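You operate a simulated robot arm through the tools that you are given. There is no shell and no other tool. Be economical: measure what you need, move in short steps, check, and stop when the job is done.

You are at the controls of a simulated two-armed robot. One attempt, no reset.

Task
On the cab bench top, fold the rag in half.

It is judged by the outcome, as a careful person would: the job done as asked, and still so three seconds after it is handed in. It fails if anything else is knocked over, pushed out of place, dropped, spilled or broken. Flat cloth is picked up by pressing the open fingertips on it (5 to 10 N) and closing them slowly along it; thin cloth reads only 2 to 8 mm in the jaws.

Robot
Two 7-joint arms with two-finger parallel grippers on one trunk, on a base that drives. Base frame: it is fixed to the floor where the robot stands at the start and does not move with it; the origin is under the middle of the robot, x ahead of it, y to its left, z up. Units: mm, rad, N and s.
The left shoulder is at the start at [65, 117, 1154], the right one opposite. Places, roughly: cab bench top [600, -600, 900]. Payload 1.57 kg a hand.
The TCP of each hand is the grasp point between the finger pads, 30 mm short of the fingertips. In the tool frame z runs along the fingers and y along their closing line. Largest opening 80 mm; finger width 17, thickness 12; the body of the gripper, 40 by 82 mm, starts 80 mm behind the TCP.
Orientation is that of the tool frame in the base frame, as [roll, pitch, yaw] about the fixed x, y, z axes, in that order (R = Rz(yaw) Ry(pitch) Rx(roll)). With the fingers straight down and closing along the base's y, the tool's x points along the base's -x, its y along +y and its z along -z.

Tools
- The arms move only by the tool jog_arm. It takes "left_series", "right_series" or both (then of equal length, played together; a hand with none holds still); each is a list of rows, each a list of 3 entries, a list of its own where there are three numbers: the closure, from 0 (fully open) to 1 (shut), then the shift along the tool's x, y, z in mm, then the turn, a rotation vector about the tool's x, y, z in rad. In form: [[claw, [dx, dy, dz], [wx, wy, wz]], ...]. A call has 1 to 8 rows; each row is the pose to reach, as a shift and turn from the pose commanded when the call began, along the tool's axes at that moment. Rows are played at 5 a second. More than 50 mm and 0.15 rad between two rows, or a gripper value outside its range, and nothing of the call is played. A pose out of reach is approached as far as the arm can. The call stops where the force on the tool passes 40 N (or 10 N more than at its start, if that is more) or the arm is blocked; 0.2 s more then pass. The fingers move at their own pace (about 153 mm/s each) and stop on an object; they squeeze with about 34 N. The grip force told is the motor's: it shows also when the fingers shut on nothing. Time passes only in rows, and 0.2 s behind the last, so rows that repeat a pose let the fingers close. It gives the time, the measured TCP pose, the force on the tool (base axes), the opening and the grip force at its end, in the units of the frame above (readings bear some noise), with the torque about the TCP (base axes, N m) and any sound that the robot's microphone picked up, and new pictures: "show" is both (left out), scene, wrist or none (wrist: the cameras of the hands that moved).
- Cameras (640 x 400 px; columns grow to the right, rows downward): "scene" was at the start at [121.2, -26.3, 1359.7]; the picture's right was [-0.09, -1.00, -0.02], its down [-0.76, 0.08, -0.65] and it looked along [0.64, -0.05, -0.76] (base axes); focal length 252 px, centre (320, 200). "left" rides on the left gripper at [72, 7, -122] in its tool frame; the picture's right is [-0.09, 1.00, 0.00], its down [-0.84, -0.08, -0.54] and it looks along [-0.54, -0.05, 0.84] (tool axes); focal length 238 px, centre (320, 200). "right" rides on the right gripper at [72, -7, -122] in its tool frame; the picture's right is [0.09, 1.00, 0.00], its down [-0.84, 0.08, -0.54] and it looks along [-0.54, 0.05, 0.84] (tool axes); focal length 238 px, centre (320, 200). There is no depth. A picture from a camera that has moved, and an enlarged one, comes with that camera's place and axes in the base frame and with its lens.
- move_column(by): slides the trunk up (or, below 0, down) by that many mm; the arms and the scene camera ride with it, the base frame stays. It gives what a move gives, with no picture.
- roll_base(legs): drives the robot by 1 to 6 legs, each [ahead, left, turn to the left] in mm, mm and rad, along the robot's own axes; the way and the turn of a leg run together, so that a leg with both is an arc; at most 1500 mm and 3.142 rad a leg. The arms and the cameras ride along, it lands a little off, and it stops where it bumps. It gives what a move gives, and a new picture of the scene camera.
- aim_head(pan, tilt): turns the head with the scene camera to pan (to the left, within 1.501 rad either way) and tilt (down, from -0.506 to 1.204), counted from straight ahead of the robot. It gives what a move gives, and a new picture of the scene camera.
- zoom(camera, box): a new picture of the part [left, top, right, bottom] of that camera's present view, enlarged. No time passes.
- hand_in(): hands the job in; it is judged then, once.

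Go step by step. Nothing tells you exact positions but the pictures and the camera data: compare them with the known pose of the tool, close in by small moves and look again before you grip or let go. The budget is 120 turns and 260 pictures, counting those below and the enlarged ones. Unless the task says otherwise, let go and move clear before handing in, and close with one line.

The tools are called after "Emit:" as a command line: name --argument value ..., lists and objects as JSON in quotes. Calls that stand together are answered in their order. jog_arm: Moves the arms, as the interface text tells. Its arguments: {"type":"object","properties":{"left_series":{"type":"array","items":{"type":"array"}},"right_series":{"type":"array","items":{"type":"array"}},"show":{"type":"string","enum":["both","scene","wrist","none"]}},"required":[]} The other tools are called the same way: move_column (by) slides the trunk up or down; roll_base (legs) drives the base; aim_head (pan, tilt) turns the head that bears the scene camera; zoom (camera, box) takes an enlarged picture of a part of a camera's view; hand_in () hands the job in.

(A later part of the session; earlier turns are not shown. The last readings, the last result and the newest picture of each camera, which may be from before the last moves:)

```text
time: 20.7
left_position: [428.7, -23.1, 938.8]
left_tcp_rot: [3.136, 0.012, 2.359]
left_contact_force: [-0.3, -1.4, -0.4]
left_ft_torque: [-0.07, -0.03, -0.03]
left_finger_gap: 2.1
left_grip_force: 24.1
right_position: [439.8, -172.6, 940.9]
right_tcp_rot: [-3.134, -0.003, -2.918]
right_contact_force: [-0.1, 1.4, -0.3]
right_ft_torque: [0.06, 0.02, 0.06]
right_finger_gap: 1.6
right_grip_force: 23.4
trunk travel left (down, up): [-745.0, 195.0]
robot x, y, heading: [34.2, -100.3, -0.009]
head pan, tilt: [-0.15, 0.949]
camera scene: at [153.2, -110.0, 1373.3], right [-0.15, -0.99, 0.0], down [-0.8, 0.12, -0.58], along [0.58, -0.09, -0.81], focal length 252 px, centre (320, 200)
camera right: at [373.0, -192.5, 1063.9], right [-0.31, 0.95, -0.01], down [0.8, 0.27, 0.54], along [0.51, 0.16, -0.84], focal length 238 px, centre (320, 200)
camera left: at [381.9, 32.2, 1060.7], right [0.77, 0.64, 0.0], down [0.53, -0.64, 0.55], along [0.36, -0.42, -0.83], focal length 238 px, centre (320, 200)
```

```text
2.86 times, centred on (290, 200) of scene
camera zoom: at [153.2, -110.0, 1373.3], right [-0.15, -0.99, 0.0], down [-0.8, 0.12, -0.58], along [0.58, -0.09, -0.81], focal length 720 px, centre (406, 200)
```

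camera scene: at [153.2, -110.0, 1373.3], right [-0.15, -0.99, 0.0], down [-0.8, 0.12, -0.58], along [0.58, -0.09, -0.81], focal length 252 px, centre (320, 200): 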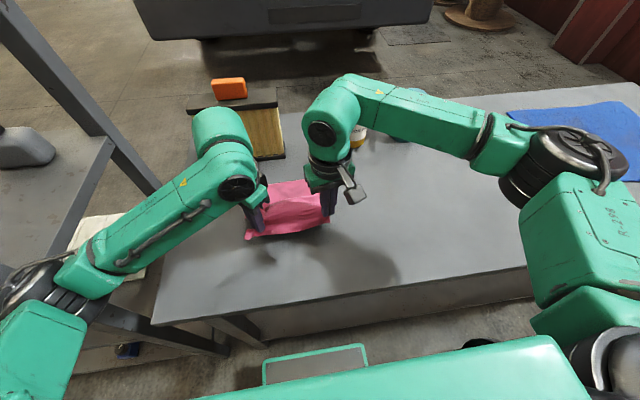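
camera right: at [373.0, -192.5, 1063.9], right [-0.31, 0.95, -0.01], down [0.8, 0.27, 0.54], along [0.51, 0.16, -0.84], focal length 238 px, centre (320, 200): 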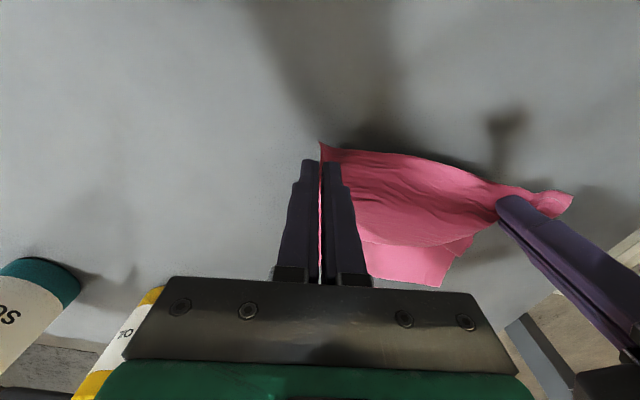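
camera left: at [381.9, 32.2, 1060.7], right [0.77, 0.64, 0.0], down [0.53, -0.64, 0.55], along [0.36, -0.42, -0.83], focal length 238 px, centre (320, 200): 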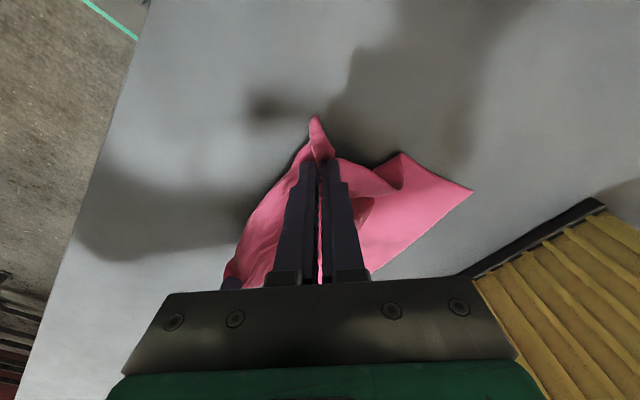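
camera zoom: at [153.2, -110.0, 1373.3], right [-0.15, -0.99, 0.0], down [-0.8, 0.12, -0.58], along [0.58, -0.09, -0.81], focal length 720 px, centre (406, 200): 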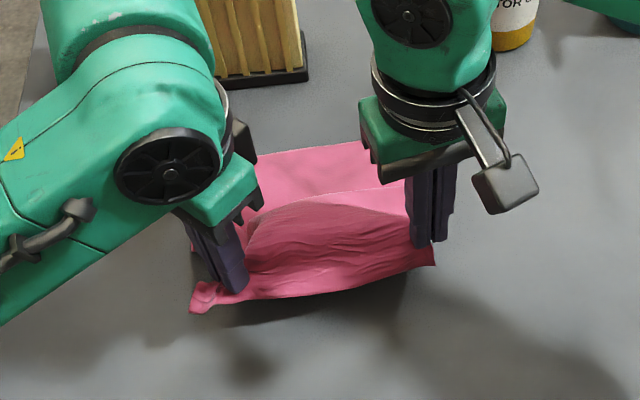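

The panel still bulges on the far side of the hands with the lower part flat only from x ≈ 492. I pull farther back and lower to lay it out almost flat before refolding.

Emit:
jog_arm --left_series '[[1, [9.7, -11.5, 5], [0, 0, 0]], [1, [19.4, -23, 10], [0, 0, 0]], [1, [29, -34.5, 18], [0, 0, 0]], [1, [33.7, -39.8, 22], [0, 0, 0]], [1, [33.7, -39.8, 22], [0, 0, 0]]]' --right_series '[[1, [14.9, 2.1, 5], [0, 0, 0]], [1, [29.8, 4.2, 12], [0, 0, 0]], [1, [44.7, 6.3, 20], [0, 0, 0]], [1, [51.6, 7.3, 24], [0, 0, 0]], [1, [51.6, 7.3, 24], [0, 0, 0]]]'

Emit:
zoom --camera "scene" --box '[210, 150, 370, 290]'

```text
time: 21.9
left_position: [375.7, -29.0, 917.4]
left_tcp_rot: [3.138, 0.012, 2.357]
left_contact_force: [0.2, -1.3, 0.2]
left_ft_torque: [-0.04, 0.01, -0.03]
left_finger_gap: 2.2
left_grip_force: 23.6
right_position: [389.0, -177.0, 919.3]
right_tcp_rot: [-3.132, -0.003, -2.919]
right_contact_force: [0.2, 0.3, -0.1]
right_ft_torque: [0.01, -0.06, -0.03]
right_finger_gap: 1.8
right_grip_force: 23.1
trunk travel left (down, up): [-745.0, 195.0]
robot x, y, heading: [28.3, -102.0, 0.0]
head pan, tilt: [-0.15, 0.949]
camera scene: at [153.1, -110.1, 1373.4], right [-0.15, -0.99, 0.0], down [-0.8, 0.12, -0.58], along [0.58, -0.09, -0.81], focal length 252 px, centre (320, 200)
camera right: at [320.6, -197.9, 1040.6], right [-0.31, 0.95, -0.01], down [0.8, 0.27, 0.54], along [0.51, 0.16, -0.84], focal length 238 px, centre (320, 200)
camera left: at [329.8, 26.9, 1038.8], right [0.77, 0.64, 0.0], down [0.53, -0.64, 0.55], along [0.36, -0.42, -0.83], focal length 238 px, centre (320, 200)
```

scene: 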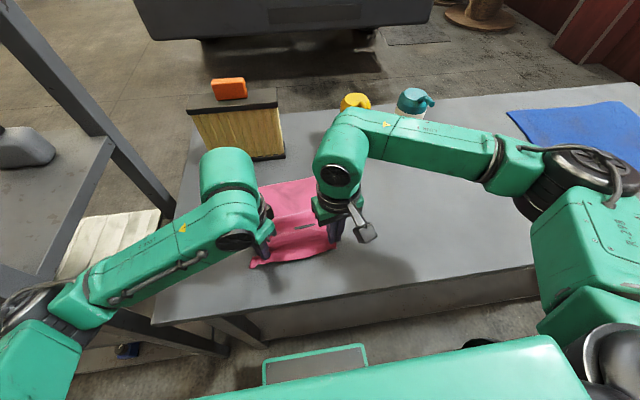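
right: 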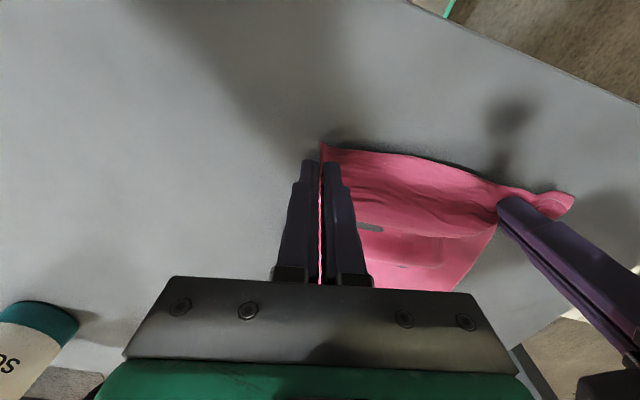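
left: 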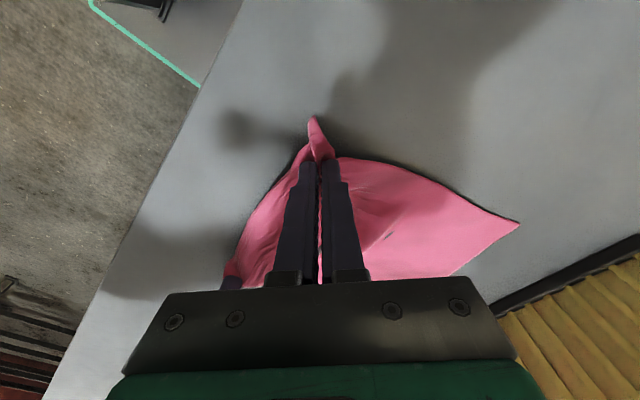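

```text
2.86 times, centred on (290, 220) of scene
camera zoom: at [153.1, -110.1, 1373.4], right [-0.15, -0.99, 0.0], down [-0.8, 0.12, -0.58], along [0.58, -0.09, -0.81], focal length 720 px, centre (406, 143)
```

zoom: 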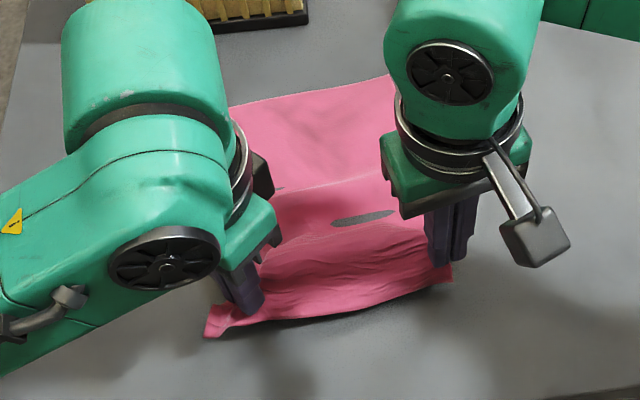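

The rag is laid out nearly flat again. I refold with a lower, shorter arc, aiming for a crease near x ≈ 442–450.

Emit:
jog_arm --left_series '[[1, [-9.7, 11.5, -10], [0, 0, 0]], [1, [-22.7, 26.8, -20], [0, 0, 0]], [1, [-38.9, 46, -25], [0, 0, 0]], [1, [-55, 65, -24], [0, 0, 0]], [1, [-70, 82.7, -13], [0, 0, 0]], [1, [-81.6, 96.5, 3], [0, 0, 0]], [1, [-87.5, 103.4, 13], [0, 0, 0]]]' --right_series '[[1, [-14.9, -2.1, -8], [0, 0, 0]], [1, [-34.8, -4.9, -18], [0, 0, 0]], [1, [-59.6, -8.5, -23], [0, 0, 0]], [1, [-84.4, -12, -22], [0, 0, 0]], [1, [-107.2, -15.2, -11], [0, 0, 0]], [1, [-125, -17.8, 5], [0, 0, 0]], [1, [-134, -19, 15], [0, 0, 0]]]'

Emit:
zoom --camera "scene" --box '[210, 130, 370, 270]'

```text
time: 23.5
left_position: [514.0, -17.7, 905.6]
left_tcp_rot: [3.137, 0.011, 2.356]
left_contact_force: [0.2, -2.0, 0.2]
left_ft_torque: [-0.06, -0.02, -0.02]
left_finger_gap: 2.2
left_grip_force: 24.2
right_position: [524.0, -166.6, 902.3]
right_tcp_rot: [-3.134, -0.004, -2.917]
right_contact_force: [-0.5, 1.5, -0.1]
right_ft_torque: [0.04, 0.02, 0.02]
right_finger_gap: 2.0
right_grip_force: 23.0
trunk travel left (down, up): [-745.0, 195.0]
robot x, y, heading: [31.9, -96.2, -0.002]
head pan, tilt: [-0.15, 0.949]
camera scene: at [153.1, -110.0, 1373.4], right [-0.15, -0.99, 0.0], down [-0.8, 0.12, -0.58], along [0.58, -0.09, -0.81], focal length 252 px, centre (320, 200)
camera right: at [456.7, -186.9, 1024.7], right [-0.31, 0.95, -0.01], down [0.8, 0.27, 0.54], along [0.51, 0.16, -0.84], focal length 238 px, centre (320, 200)
camera left: at [467.2, 38.4, 1027.7], right [0.77, 0.64, 0.0], down [0.53, -0.64, 0.55], along [0.36, -0.42, -0.83], focal length 238 px, centre (320, 200)
```

scene: 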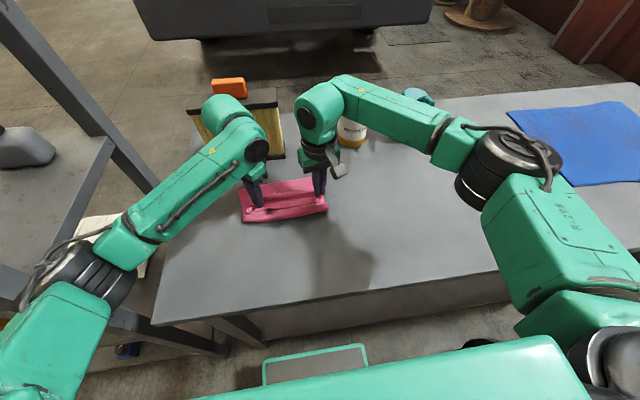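
right: 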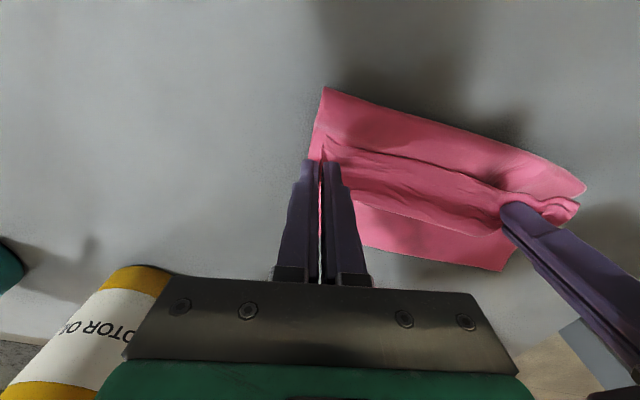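
left: 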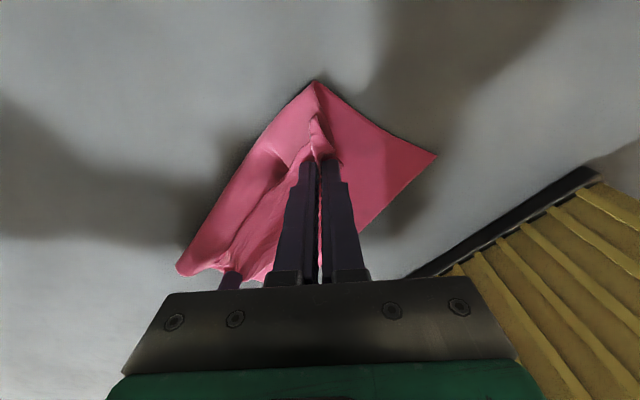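

```text
2.86 times, centred on (290, 200) of scene
camera zoom: at [153.1, -110.0, 1373.4], right [-0.15, -0.99, 0.0], down [-0.8, 0.12, -0.58], along [0.58, -0.09, -0.81], focal length 720 px, centre (406, 200)
```

zoom: 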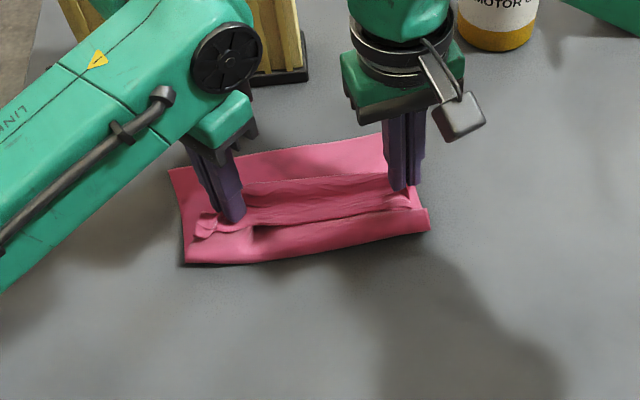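

The near-edge flap is doubling back under the jaws because I gripped too far in from the edge. I'll lay the rag out flat again, let go, and regrip right at the corners.

Emit:
jog_arm --left_series '[[1, [5.8, -6.9, -8], [0, 0, 0]], [1, [17.5, -20.7, -25], [0, 0, 0]], [1, [32.4, -38.3, -36], [0, 0, 0]], [1, [48.6, -57.5, -37], [0, 0, 0]], [1, [64.8, -76.6, -30], [0, 0, 0]], [1, [77.8, -92, -18], [0, 0, 0]], [1, [88.8, -105, -8], [0, 0, 0]], [1, [94.6, -111.8, 6], [0, 0, 0]]]' --right_series '[[1, [8.9, 1.3, -10], [0, 0, 0]], [1, [26.8, 3.8, -27], [0, 0, 0]], [1, [49.7, 7, -38], [0, 0, 0]], [1, [74.5, 10.6, -39], [0, 0, 0]], [1, [99.3, 14.1, -32], [0, 0, 0]], [1, [119, 17, -20], [0, 0, 0]], [1, [136, 19.3, -10], [0, 0, 0]], [1, [145, 20.6, 4], [0, 0, 0]]]'

```text
time: 25.3
left_position: [365.2, -29.8, 898.4]
left_tcp_rot: [3.137, 0.014, 2.357]
left_contact_force: [0.5, -0.8, 0.4]
left_ft_torque: [-0.09, -0.02, 0.0]
left_finger_gap: 2.1
left_grip_force: 23.6
right_position: [376.7, -178.3, 897.7]
right_tcp_rot: [-3.134, -0.002, -2.918]
right_contact_force: [-0.2, 1.1, 0.2]
right_ft_torque: [0.05, -0.02, 0.03]
right_finger_gap: 1.6
right_grip_force: 23.4
trunk travel left (down, up): [-745.0, 195.0]
robot x, y, heading: [30.3, -101.6, 0.003]
head pan, tilt: [-0.15, 0.949]
camera scene: at [152.5, -110.1, 1373.5], right [-0.15, -0.99, 0.0], down [-0.8, 0.12, -0.58], along [0.58, -0.09, -0.81], focal length 252 px, centre (320, 200)
camera right: at [308.5, -199.7, 1020.3], right [-0.31, 0.95, -0.01], down [0.8, 0.27, 0.54], along [0.51, 0.16, -0.84], focal length 238 px, centre (320, 200)
camera left: at [318.0, 25.8, 1020.1], right [0.77, 0.64, 0.01], down [0.53, -0.64, 0.55], along [0.36, -0.42, -0.83], focal length 238 px, centre (320, 200)
```

scene: 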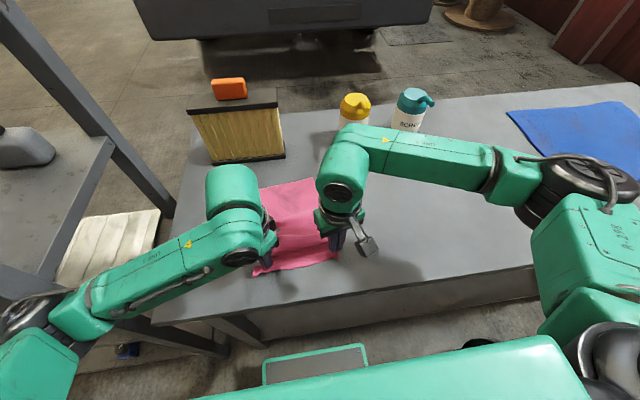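
right: 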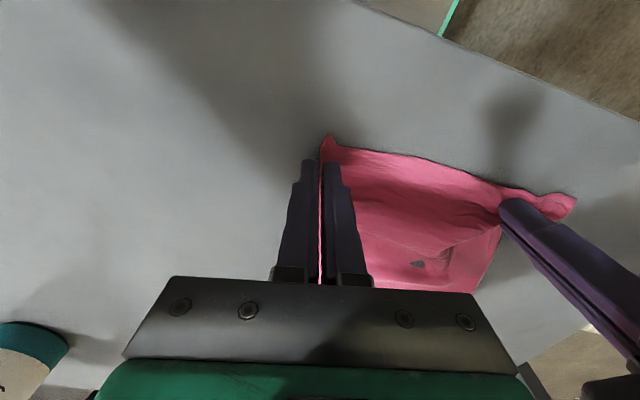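
left: 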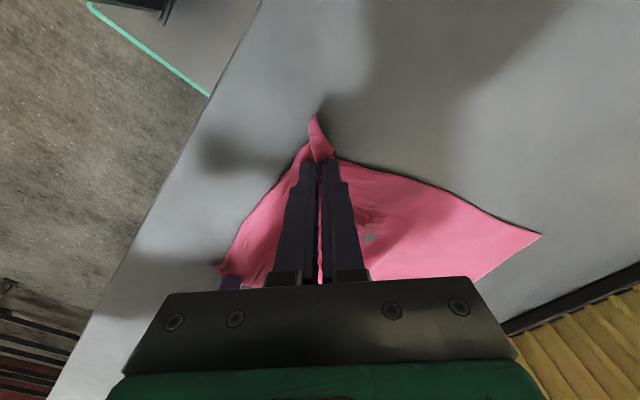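

The rag is nearly flat. I stretch the corners outward slightly, lower, open slowly and rise to look.

Emit:
jog_arm --left_series '[[1, [5, 0.7, 2], [0, 0, 0]], [1, [9.9, 1.4, 5], [0, 0, 0]], [0.85, [9.9, 1.4, 5], [0, 0, 0]], [0.7, [9.9, 1.4, 5], [0, 0, 0]], [0.55, [9.9, 1.4, 5], [0, 0, 0]], [0.5, [9.9, 1.4, -5], [0, 0, 0]], [0.5, [9.9, 1.4, -30], [0, 0, 0]], [0.5, [9.9, 1.4, -60], [0, 0, 0]]]' --right_series '[[1, [3.8, -3.2, 2], [0, 0, 0]], [1, [7.6, -6.5, 5], [0, 0, 0]], [0.85, [7.6, -6.5, 5], [0, 0, 0]], [0.7, [7.6, -6.5, 5], [0, 0, 0]], [0.55, [7.6, -6.5, 5], [0, 0, 0]], [0.5, [7.6, -6.5, -5], [0, 0, 0]], [0.5, [7.6, -6.5, -30], [0, 0, 0]], [0.5, [7.6, -6.5, -60], [0, 0, 0]]]'

```text
time: 27.1
left_position: [358.0, -22.5, 960.2]
left_tcp_rot: [3.135, 0.013, 2.356]
left_contact_force: [0.3, 1.0, -0.4]
left_ft_torque: [-0.1, 0.07, 0.0]
left_finger_gap: 40.2
left_grip_force: 0.0
right_position: [371.3, -188.1, 959.1]
right_tcp_rot: [-3.134, -0.002, -2.92]
right_contact_force: [2.0, 0.1, -0.4]
right_ft_torque: [-0.03, 0.04, -0.04]
right_finger_gap: 40.2
right_grip_force: 0.1
trunk travel left (down, up): [-745.0, 195.0]
robot x, y, heading: [33.6, -100.5, -0.002]
head pan, tilt: [-0.15, 0.949]
camera scene: at [150.2, -111.9, 1373.6], right [-0.15, -0.99, 0.0], down [-0.8, 0.12, -0.58], along [0.58, -0.09, -0.81], focal length 252 px, centre (320, 200)
camera right: at [303.3, -209.3, 1082.3], right [-0.31, 0.95, -0.01], down [0.8, 0.26, 0.54], along [0.52, 0.16, -0.84], focal length 238 px, centre (320, 200)
camera left: at [309.9, 33.9, 1081.4], right [0.77, 0.64, 0.01], down [0.53, -0.64, 0.55], along [0.36, -0.42, -0.83], focal length 238 px, centre (320, 200)
```

scene: 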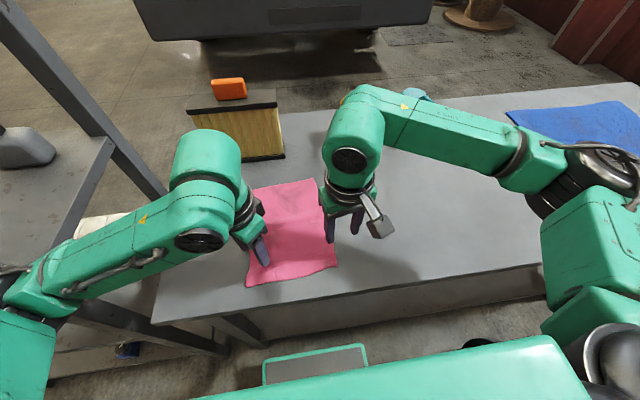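
right: 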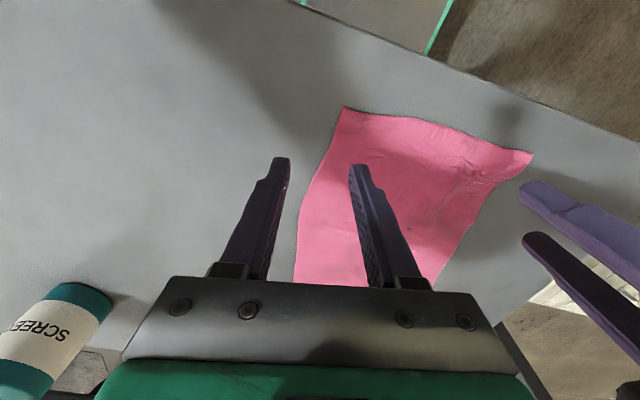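
left: 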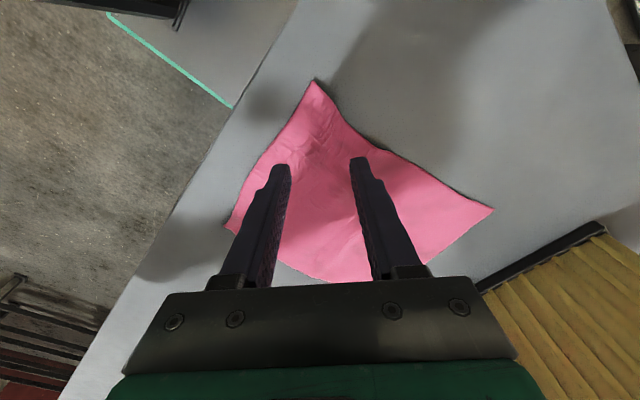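

The rag has spread flat again: D ≈ (325, 12), C ≈ (340, −176), A ≈ (569, 40). I back the base 30 mm for elbow room and will regrip much closer to the corner tips.

Emit:
roll_base --legs '[[-30, 0, 0]]'

```text
time: 27.9
left_position: [332.0, -19.7, 957.2]
left_tcp_rot: [-3.141, 0.009, 2.359]
left_contact_force: [-0.6, 0.6, -0.4]
left_ft_torque: [0.01, 0.01, 0.02]
left_finger_gap: 40.1
left_grip_force: 0.1
right_position: [347.1, -187.5, 957.8]
right_tcp_rot: [-3.133, -0.007, -2.92]
right_contact_force: [0.3, -0.1, -1.0]
right_ft_torque: [0.02, 0.0, -0.03]
right_finger_gap: 40.2
right_grip_force: 0.1
trunk travel left (down, up): [-745.0, 195.0]
robot x, y, heading: [-0.6, -101.1, -0.001]
head pan, tilt: [-0.15, 0.949]
camera scene: at [128.6, -110.0, 1372.8], right [-0.15, -0.99, 0.0], down [-0.81, 0.12, -0.58], along [0.57, -0.09, -0.82], focal length 252 px, centre (320, 200)
```

scene: 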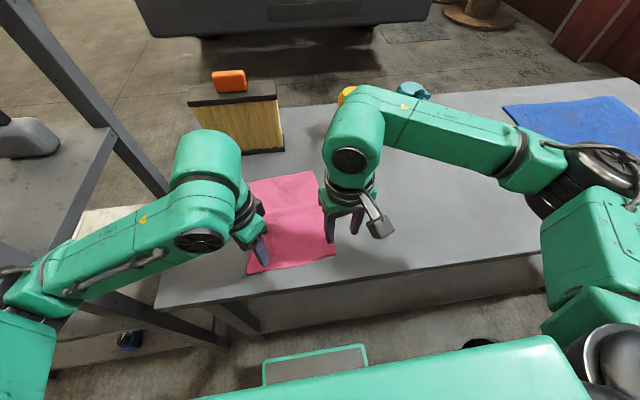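

Emit:
jog_arm --left_series '[[0.6, [3, 6, 19], [0, 0, -0.03]], [0.725, [6, 13, 38], [0, 0, -0.06]], [0.725, [9, 19, 52], [0, 0, -0.08]], [0.725, [9, 19, 52], [0, 0, -0.08]]]' --right_series '[[0.6, [-3, 8, 19], [0, 0, -0.14]], [0.725, [-7, 16, 38], [0, 0, -0.28]], [0.725, [-10.5, 24, 52], [0, 0, -0.42]], [0.725, [-10.5, 24, 52], [0, 0, -0.42]]]' --show "wrist"

```text
time: 28.9
left_position: [337.1, -4.1, 908.9]
left_tcp_rot: [3.139, 0.012, 2.436]
left_contact_force: [0.5, -1.3, 0.1]
left_ft_torque: [0.0, 0.0, 0.02]
left_finger_gap: 21.8
left_grip_force: 0.0
right_position: [347.9, -163.4, 905.5]
right_tcp_rot: [-3.135, -0.005, -2.497]
right_contact_force: [0.5, 0.3, 0.0]
right_ft_torque: [-0.02, 0.02, 0.01]
right_finger_gap: 21.9
right_grip_force: 0.1
trunk travel left (down, up): [-745.0, 195.0]
robot x, y, heading: [-0.4, -99.8, 0.001]
head pan, tilt: [-0.15, 0.949]
camera right: at [295.8, -209.9, 1028.2], right [-0.67, 0.74, -0.01], down [0.62, 0.57, 0.54], along [0.4, 0.36, -0.84], focal length 238 px, centre (320, 200)
camera left: at [286.4, 48.9, 1029.2], right [0.71, 0.7, 0.0], down [0.58, -0.6, 0.55], along [0.39, -0.39, -0.83], focal length 238 px, centre (320, 200)
```

right: 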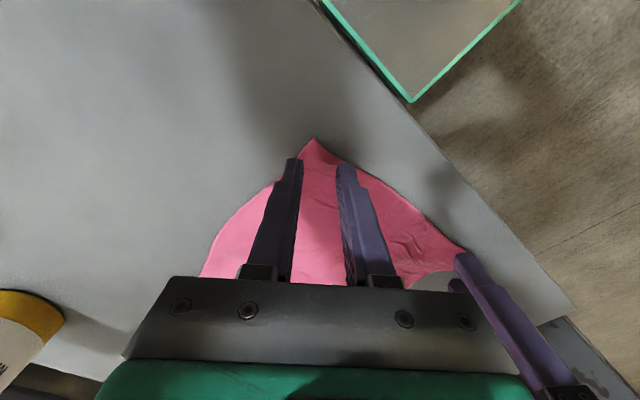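
left: 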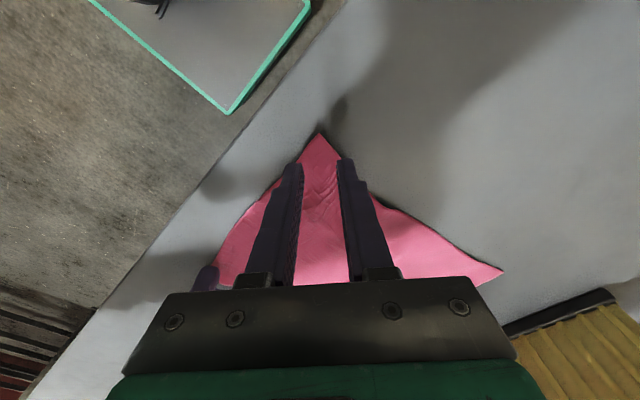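

Good placement: both are about 15–19 mm from the corner tips. I lower to just at contact.

Emit:
jog_arm --left_series '[[0.725, [0, 0, 8], [0, 0, 0]], [0.725, [0, 0, 15.5], [0, 0, 0]], [0.725, [0, 0, 15.5], [0, 0, 0]]]' --right_series '[[0.725, [-4, 0, 6], [0, 0, 0]], [0.725, [-4, 0, 12], [0, 0, 0]], [0.725, [-4, 0, 12], [0, 0, 0]]]' --show "none"

```text
time: 29.7
left_position: [335.2, -2.5, 891.3]
left_tcp_rot: [3.137, 0.013, 2.438]
left_contact_force: [1.0, 0.0, 1.6]
left_ft_torque: [-0.03, -0.01, 0.0]
left_finger_gap: 21.6
left_grip_force: 0.1
right_position: [350.1, -159.4, 895.2]
right_tcp_rot: [-3.135, -0.008, -2.5]
right_contact_force: [-0.4, -0.4, -0.3]
right_ft_torque: [0.01, 0.02, 0.02]
right_finger_gap: 22.2
right_grip_force: 0.1
trunk travel left (down, up): [-745.0, 195.0]
robot x, y, heading: [-0.6, -101.3, 0.001]
head pan, tilt: [-0.15, 0.949]
```

Emit:
jog_arm --left_series '[[0.725, [0, 0, 1], [0, 0, 0]], [0.725, [0, 0, 1], [0, 0, 0]]]' --right_series '[[0.725, [0, 0, 2.5], [0, 0, 0]], [0.725, [0, 0, 3.5], [0, 0, 0]]]' --show "wrist"

```text
time: 30.3
left_position: [336.6, -2.7, 891.0]
left_tcp_rot: [3.139, 0.015, 2.436]
left_contact_force: [2.0, -0.2, 8.7]
left_ft_torque: [-0.03, -0.01, -0.01]
left_finger_gap: 22.0
left_grip_force: 0.1
right_position: [350.5, -160.2, 891.4]
right_tcp_rot: [-3.135, -0.005, -2.499]
right_contact_force: [-0.5, 0.2, 4.0]
right_ft_torque: [0.03, -0.02, 0.01]
right_finger_gap: 21.9
right_grip_force: 0.1
trunk travel left (down, up): [-745.0, 195.0]
robot x, y, heading: [0.7, -98.7, 0.0]
head pan, tilt: [-0.15, 0.949]
camera right: at [297.8, -207.0, 1014.0], right [-0.67, 0.74, -0.01], down [0.62, 0.57, 0.54], along [0.4, 0.36, -0.84], focal length 238 px, centre (320, 200)
camera left: at [285.4, 50.0, 1013.1], right [0.72, 0.7, 0.01], down [0.58, -0.6, 0.55], along [0.39, -0.39, -0.83], focal length 238 px, centre (320, 200)
```

right: 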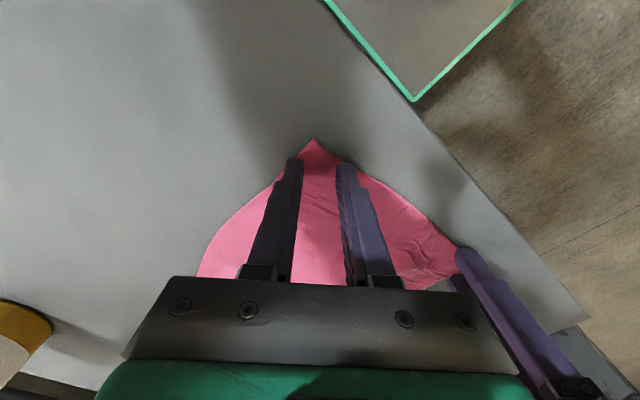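
left: 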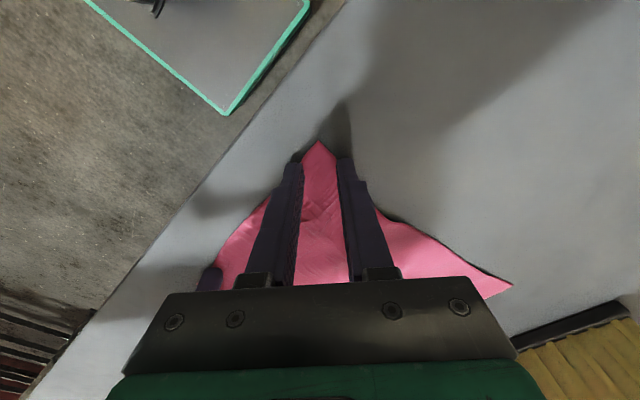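

Contact is light on both. I move the left inward 5 mm, press a touch more on the right, and close slowly.

Emit:
jog_arm --left_series '[[0.725, [-5, 0, -3], [0, 0, 0]], [0.725, [-5, 0, 0.3], [0, 0, 0]], [0.77, [-5, 0, 0.3], [0, 0, 0]], [0.81, [-5, 0, 0.3], [0, 0, 0]], [0.85, [-5, 0, 0.3], [0, 0, 0]], [0.89, [-5, 0, 0.3], [0, 0, 0]], [0.94, [-5, 0, 0.3], [0, 0, 0]], [1, [-5, 0, 0.3], [0, 0, 0]]]' --right_series '[[0.725, [0, 0, 0.5], [0, 0, 0]], [0.725, [0, 0, 0.5], [0, 0, 0]], [0.77, [0, 0, 0.5], [0, 0, 0]], [0.81, [0, 0, 0.5], [0, 0, 0]], [0.85, [0, 0, 0.5], [0, 0, 0]], [0.89, [0, 0, 0.5], [0, 0, 0]], [0.94, [0, 0, 0.5], [0, 0, 0]], [1, [0, 0, 0.5], [0, 0, 0]]]' --show "wrist"

```text
time: 32.1
left_position: [338.6, -5.1, 892.6]
left_tcp_rot: [3.137, 0.014, 2.437]
left_contact_force: [0.1, -1.9, 12.9]
left_ft_torque: [-0.05, 0.01, 0.0]
left_finger_gap: 0.2
left_grip_force: 21.1
right_position: [349.3, -160.3, 891.9]
right_tcp_rot: [-3.135, -0.004, -2.5]
right_contact_force: [0.6, 2.1, 9.9]
right_ft_torque: [0.09, -0.01, -0.01]
right_finger_gap: 0.0
right_grip_force: 21.5
trunk travel left (down, up): [-745.0, 195.0]
robot x, y, heading: [-1.5, -99.9, 0.003]
head pan, tilt: [-0.15, 0.949]
camera right: at [296.4, -207.1, 1013.8], right [-0.67, 0.74, -0.01], down [0.62, 0.57, 0.54], along [0.4, 0.36, -0.84], focal length 238 px, centre (320, 200)
camera left: at [288.1, 47.1, 1013.1], right [0.72, 0.7, 0.01], down [0.58, -0.6, 0.55], along [0.39, -0.39, -0.83], focal length 238 px, centre (320, 200)
```

right: 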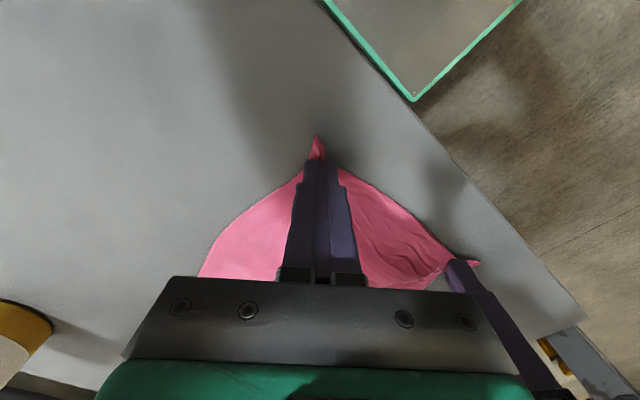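
left: 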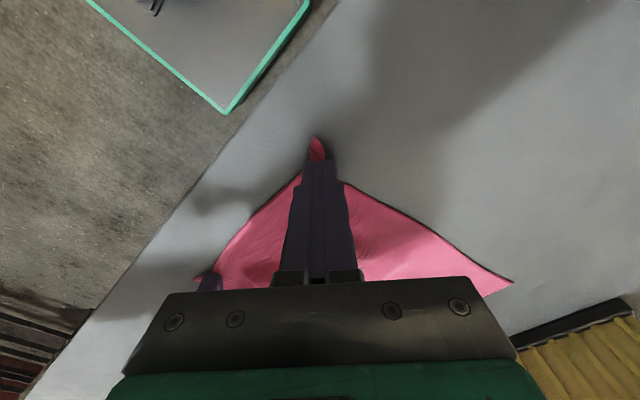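

The gap reads about zero, so the grip may have missed even though the cloth looks pinched. A small test lift will tell.

Emit:
jog_arm --left_series '[[1, [0, 0, -10], [0, 0, 0]], [1, [0, 0, -25], [0, 0, 0]], [1, [0, 0, -25], [0, 0, 0]]]' --right_series '[[1, [0, 0, -10], [0, 0, 0]], [1, [0, 0, -25], [0, 0, 0]], [1, [0, 0, -25], [0, 0, 0]]]' --show "wrist"

```text
time: 32.9
left_position: [340.4, -3.7, 914.4]
left_tcp_rot: [3.139, 0.012, 2.438]
left_contact_force: [0.1, -0.4, -0.5]
left_ft_torque: [0.01, 0.01, -0.01]
left_finger_gap: 0.0
left_grip_force: 20.9
right_position: [352.8, -160.5, 915.2]
right_tcp_rot: [-3.136, -0.005, -2.499]
right_contact_force: [-0.5, 0.2, -0.3]
right_ft_torque: [0.02, 0.05, -0.03]
right_finger_gap: 0.0
right_grip_force: 21.7
trunk travel left (down, up): [-745.0, 195.0]
robot x, y, heading: [0.2, -100.5, -0.005]
head pan, tilt: [-0.15, 0.949]
camera right: at [299.6, -207.4, 1037.9], right [-0.67, 0.74, -0.01], down [0.62, 0.57, 0.54], along [0.4, 0.36, -0.84], focal length 238 px, centre (320, 200)
camera left: at [290.0, 48.8, 1036.4], right [0.71, 0.7, 0.0], down [0.58, -0.6, 0.55], along [0.39, -0.39, -0.83], focal length 238 px, centre (320, 200)
```

right: 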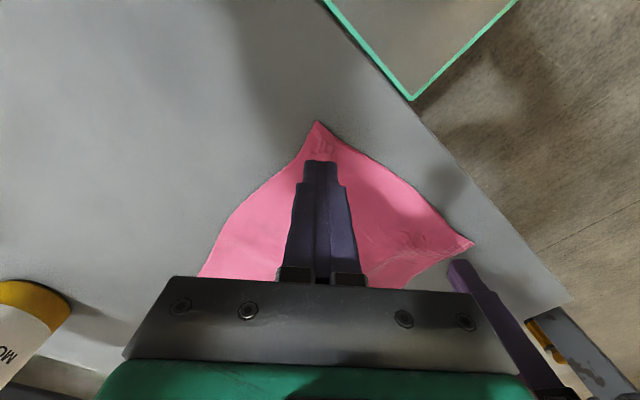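
left: 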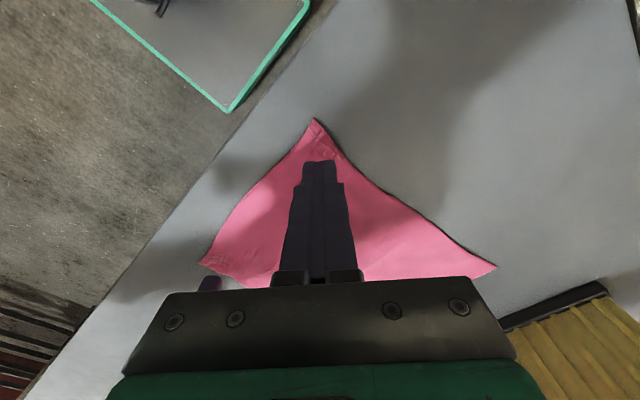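

It slipped out: the ridge was too small. I reopen to about 34 mm here (roughly 26 mm from the tips) and press again.

Emit:
jog_arm --left_series '[[0.7, [0, 0, 0], [0, 0, 0]], [0.57, [0, 0, 8], [0, 0, 0]], [0.57, [0, 0, 16], [0, 0, 0]], [0.57, [0, 0, 22], [0, 0, 0]], [0.57, [0, 0, 23], [0, 0, 0]]]' --right_series '[[0.7, [0, 0, 0], [0, 0, 0]], [0.57, [0, 0, 8], [0, 0, 0]], [0.57, [0, 0, 16], [0, 0, 0]], [0.57, [0, 0, 22], [0, 0, 0]], [0.57, [0, 0, 23], [0, 0, 0]]]' --show "wrist"

```text
time: 34.1
left_position: [339.8, -4.3, 891.9]
left_tcp_rot: [3.138, 0.011, 2.438]
left_contact_force: [-0.6, 0.8, 2.2]
left_ft_torque: [0.03, 0.03, 0.01]
left_finger_gap: 34.2
left_grip_force: 0.1
right_position: [350.8, -159.1, 893.2]
right_tcp_rot: [-3.134, -0.006, -2.5]
right_contact_force: [-1.0, 0.0, 0.6]
right_ft_torque: [-0.04, -0.03, 0.03]
right_finger_gap: 34.2
right_grip_force: 0.1
trunk travel left (down, up): [-745.0, 195.0]
robot x, y, heading: [0.3, -101.1, -0.002]
head pan, tilt: [-0.15, 0.949]
camera right: at [298.8, -206.3, 1015.5], right [-0.67, 0.74, -0.01], down [0.62, 0.57, 0.54], along [0.4, 0.36, -0.84], focal length 238 px, centre (320, 200)
camera left: at [289.1, 47.8, 1013.5], right [0.71, 0.7, 0.0], down [0.58, -0.6, 0.55], along [0.39, -0.39, -0.83], focal length 238 px, centre (320, 200)
```

right: 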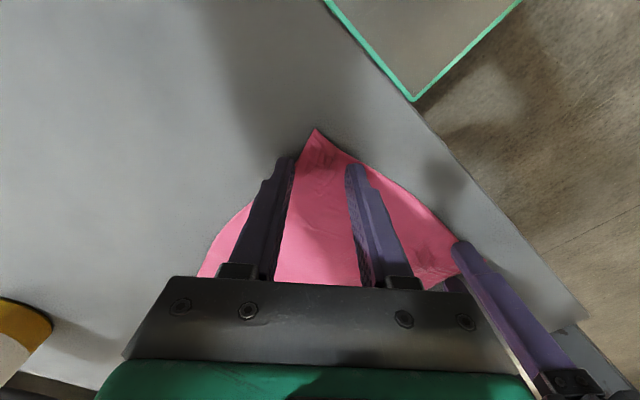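
left: 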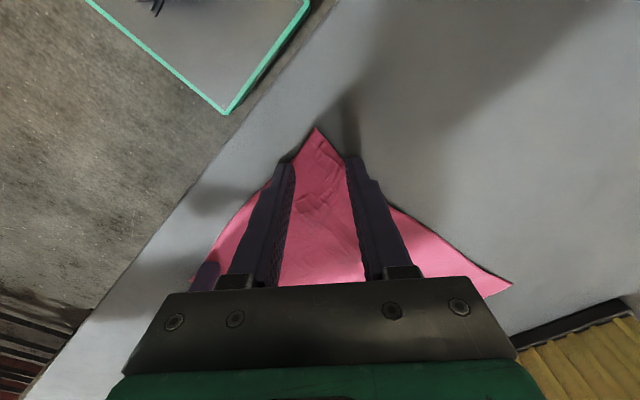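

The outer fingers just overlap the edges; I shift both inward about 6 mm, press and close slowly.

Emit:
jog_arm --left_series '[[0.57, [-6, 0, -3], [0, 0, 0]], [0.57, [-6, 0, 1.2], [0, 0, 0]], [0.57, [-6, 0, 1.2], [0, 0, 0]]]' --right_series '[[0.57, [-6, 3, -3], [0, 0, 0]], [0.57, [-6, 3, 2], [0, 0, 0]], [0.57, [-6, 3, 2], [0, 0, 0]]]' --show "none"

```text
time: 34.9
left_position: [344.0, -8.5, 892.4]
left_tcp_rot: [3.139, 0.015, 2.437]
left_contact_force: [-1.1, 0.3, 7.8]
left_ft_torque: [-0.07, 0.06, 0.0]
left_finger_gap: 33.9
left_grip_force: 0.0
right_position: [354.0, -152.7, 892.1]
right_tcp_rot: [-3.134, -0.004, -2.5]
right_contact_force: [-0.1, 0.2, 0.7]
right_ft_torque: [-0.01, 0.0, -0.02]
right_finger_gap: 34.4
right_grip_force: 0.1
trunk travel left (down, up): [-745.0, 195.0]
robot x, y, heading: [0.7, -99.2, 0.001]
head pan, tilt: [-0.15, 0.949]
```

Emit:
jog_arm --left_series '[[0.57, [0, 0, 0.3], [0, 0, 0]], [0.63, [0, 0, 0.3], [0, 0, 0]], [0.69, [0, 0, 0.3], [0, 0, 0]], [0.75, [0, 0, 0.3], [0, 0, 0]], [0.81, [0, 0, 0.3], [0, 0, 0]], [0.87, [0, 0, 0.3], [0, 0, 0]], [0.93, [0, 0, 0.3], [0, 0, 0]], [1, [0, 0, 0.3], [0, 0, 0]]]' --right_series '[[0.57, [0, 0, 1.3], [0, 0, 0]], [0.63, [0, 0, 1.3], [0, 0, 0]], [0.69, [0, 0, 1.3], [0, 0, 0]], [0.75, [0, 0, 1.3], [0, 0, 0]], [0.81, [0, 0, 1.3], [0, 0, 0]], [0.87, [0, 0, 1.3], [0, 0, 0]], [0.93, [0, 0, 1.3], [0, 0, 0]], [1, [0, 0, 1.3], [0, 0, 0]]]' --show "wrist"

```text
time: 36.7
left_position: [341.8, -8.4, 891.6]
left_tcp_rot: [3.136, 0.015, 2.435]
left_contact_force: [1.2, -4.3, 12.8]
left_ft_torque: [-0.12, -0.05, -0.04]
left_finger_gap: 1.6
left_grip_force: 23.4
right_position: [351.2, -151.7, 891.8]
right_tcp_rot: [-3.135, -0.004, -2.499]
right_contact_force: [-0.9, 5.9, 15.8]
right_ft_torque: [0.18, 0.06, 0.03]
right_finger_gap: 2.2
right_grip_force: 24.3
trunk travel left (down, up): [-745.0, 195.0]
robot x, y, heading: [-0.2, -101.0, 0.001]
head pan, tilt: [-0.15, 0.949]
camera right: at [299.4, -199.8, 1013.7], right [-0.67, 0.74, -0.01], down [0.62, 0.57, 0.54], along [0.4, 0.36, -0.84], focal length 238 px, centre (320, 200)
camera left: at [290.8, 43.6, 1013.3], right [0.72, 0.7, 0.01], down [0.58, -0.6, 0.55], along [0.39, -0.39, -0.83], focal length 238 px, centre (320, 200)
```

right: 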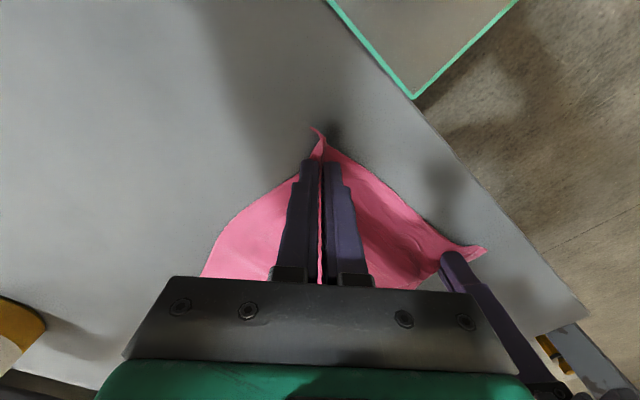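
left: 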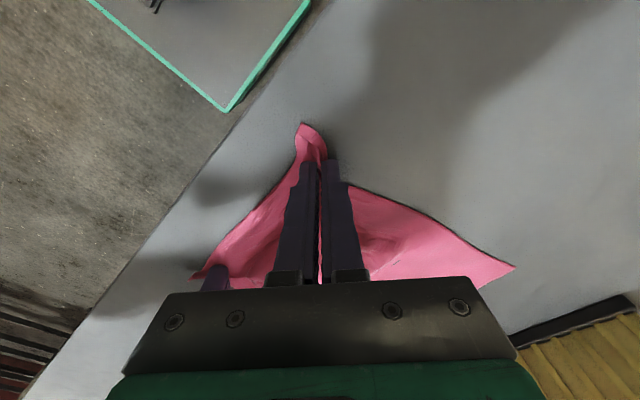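

Both jaws now hold cloth near the corner tips. I carry the edge over in a moderate arc, first a bit past the middle.

Emit:
jog_arm --left_series '[[1, [-3.3, 3.4, -23], [0, 0, 0]], [1, [-12.9, 13.1, -44], [0, 0, 0]], [1, [-27.8, 28.4, -61], [0, 0, 0]], [1, [-46.6, 47.5, -71], [0, 0, 0]], [1, [-67.5, 68.8, -75], [0, 0, 0]], [1, [-88.4, 90.1, -71], [0, 0, 0]], [1, [-88.4, 90.1, -71], [0, 0, 0]]]' --right_series '[[1, [-4, -2.5, -23], [0, 0, 0.05]], [1, [-15.6, -9.6, -44], [0, 0, 0.1]], [1, [-33.9, -20.8, -61], [0, 0, 0.17]], [1, [-56.7, -34.9, -71], [0, 0, 0.24]], [1, [-82.1, -50.5, -75], [0, 0, 0.31]], [1, [-107.5, -66.1, -71], [0, 0, 0.38]], [1, [-107.5, -66.1, -71], [0, 0, 0.38]]]'

Emit:
zoom --camera "scene" --box '[210, 130, 370, 270]'

```text
time: 38.3
left_position: [470.2, 3.3, 963.0]
left_tcp_rot: [3.138, 0.014, 2.436]
left_contact_force: [0.4, -6.6, 0.0]
left_ft_torque: [-0.22, -0.01, -0.04]
left_finger_gap: 1.8
left_grip_force: 23.4
right_position: [477.2, -140.7, 960.5]
right_tcp_rot: [-3.134, 0.0, -2.879]
right_contact_force: [-0.8, 6.0, -1.0]
right_ft_torque: [0.17, 0.01, 0.08]
right_finger_gap: 2.1
right_grip_force: 23.9
trunk travel left (down, up): [-745.0, 195.0]
robot x, y, heading: [4.2, -99.7, 0.005]
head pan, tilt: [-0.15, 0.949]
camera scene: at [122.0, -110.2, 1373.5], right [-0.15, -0.99, 0.0], down [-0.8, 0.12, -0.58], along [0.58, -0.09, -0.81], focal length 252 px, centre (320, 200)
camera right: at [411.3, -163.7, 1082.9], right [-0.35, 0.94, -0.01], down [0.79, 0.3, 0.54], along [0.51, 0.18, -0.84], focal length 238 px, centre (320, 200)
camera left: at [419.9, 55.0, 1084.7], right [0.72, 0.7, 0.0], down [0.58, -0.6, 0.55], along [0.39, -0.39, -0.83], focal length 238 px, centre (320, 200)
```

scene: 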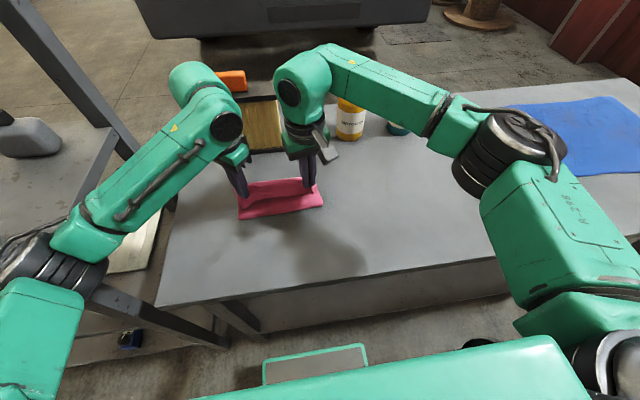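
right: 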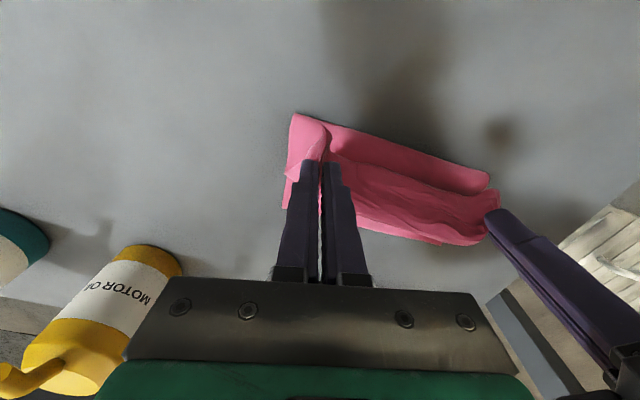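
left: 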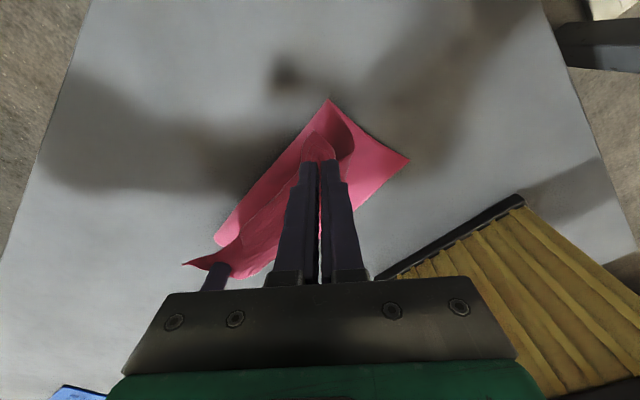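

```text
2.86 times, centred on (290, 200) of scene
camera zoom: at [122.0, -110.2, 1373.5], right [-0.15, -0.99, 0.0], down [-0.8, 0.12, -0.58], along [0.58, -0.09, -0.81], focal length 720 px, centre (406, 200)
```

zoom: 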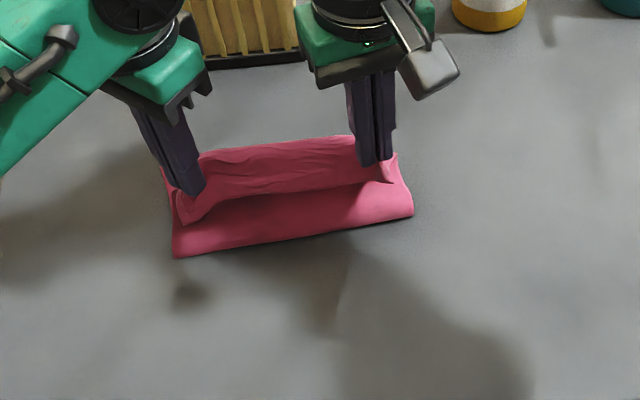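

The peak of the arc pulled the lower layer up again (crease at x ≈ 456, should be ≈ 438). I go back flat and refold with a much lower path.

Emit:
jog_arm --left_series '[[1, [17.6, -17.9, 0], [0, 0, 0]], [1, [35, -35.9, 5], [0, 0, 0]], [1, [52.7, -53.8, 15], [0, 0, 0]], [1, [70.3, -71.7, 30], [0, 0, 0]], [1, [83, -84.6, 48], [0, 0, 0]], [1, [92.8, -94.6, 60], [0, 0, 0]], [1, [92.8, -94.6, 60], [0, 0, 0]]]' --right_series '[[1, [24.7, 4.3, 0], [0, 0, 0]], [1, [49.5, 8.6, 5], [0, 0, 0]], [1, [74.2, 12.9, 15], [0, 0, 0]], [1, [98.9, 17.2, 30], [0, 0, 0]], [1, [116.7, 20.3, 46], [0, 0, 0]], [1, [130.6, 22.7, 58], [0, 0, 0]], [1, [130.6, 22.7, 58], [0, 0, 0]]]'

```text
time: 39.9
left_position: [336.8, -9.6, 901.5]
left_tcp_rot: [3.139, 0.013, 2.436]
left_contact_force: [0.2, -7.8, 0.2]
left_ft_torque: [-0.26, -0.01, -0.07]
left_finger_gap: 1.8
left_grip_force: 23.8
right_position: [347.6, -153.2, 902.9]
right_tcp_rot: [-3.132, -0.003, -2.88]
right_contact_force: [-0.7, 7.9, -0.3]
right_ft_torque: [0.18, 0.03, 0.12]
right_finger_gap: 2.6
right_grip_force: 23.8
trunk travel left (down, up): [-745.0, 195.0]
robot x, y, heading: [0.5, -103.3, 0.004]
head pan, tilt: [-0.15, 0.949]
camera scene: at [123.3, -110.1, 1373.4], right [-0.15, -0.99, 0.0], down [-0.8, 0.12, -0.58], along [0.58, -0.09, -0.81], focal length 252 px, centre (320, 200)
camera right: at [281.6, -177.0, 1025.1], right [-0.35, 0.94, -0.01], down [0.79, 0.3, 0.54], along [0.51, 0.18, -0.84], focal length 238 px, centre (320, 200)
camera left: at [287.1, 42.9, 1023.1], right [0.72, 0.7, 0.0], down [0.58, -0.6, 0.55], along [0.39, -0.39, -0.83], focal length 238 px, centre (320, 200)
```

scene: 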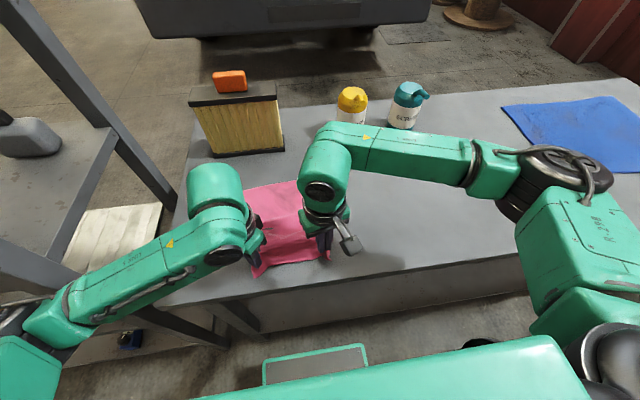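
right: 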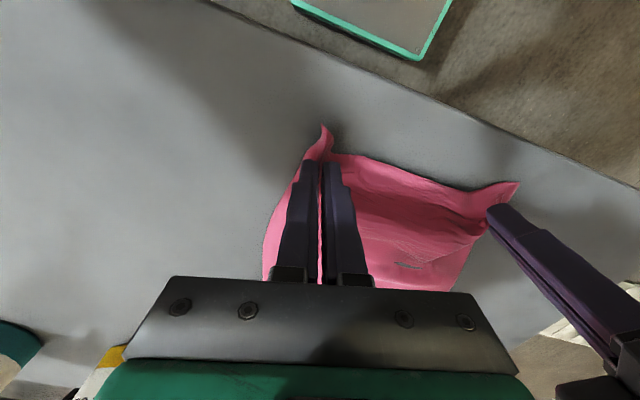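
left: 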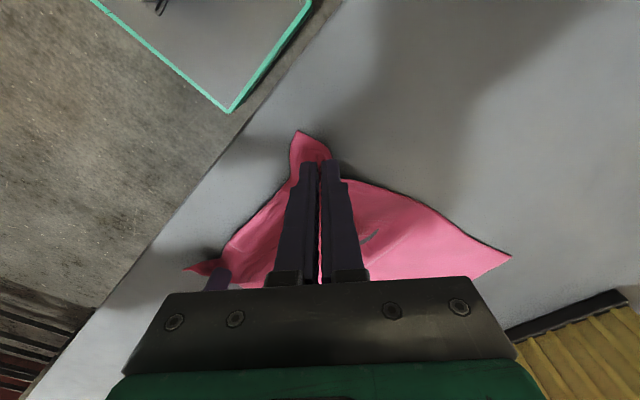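

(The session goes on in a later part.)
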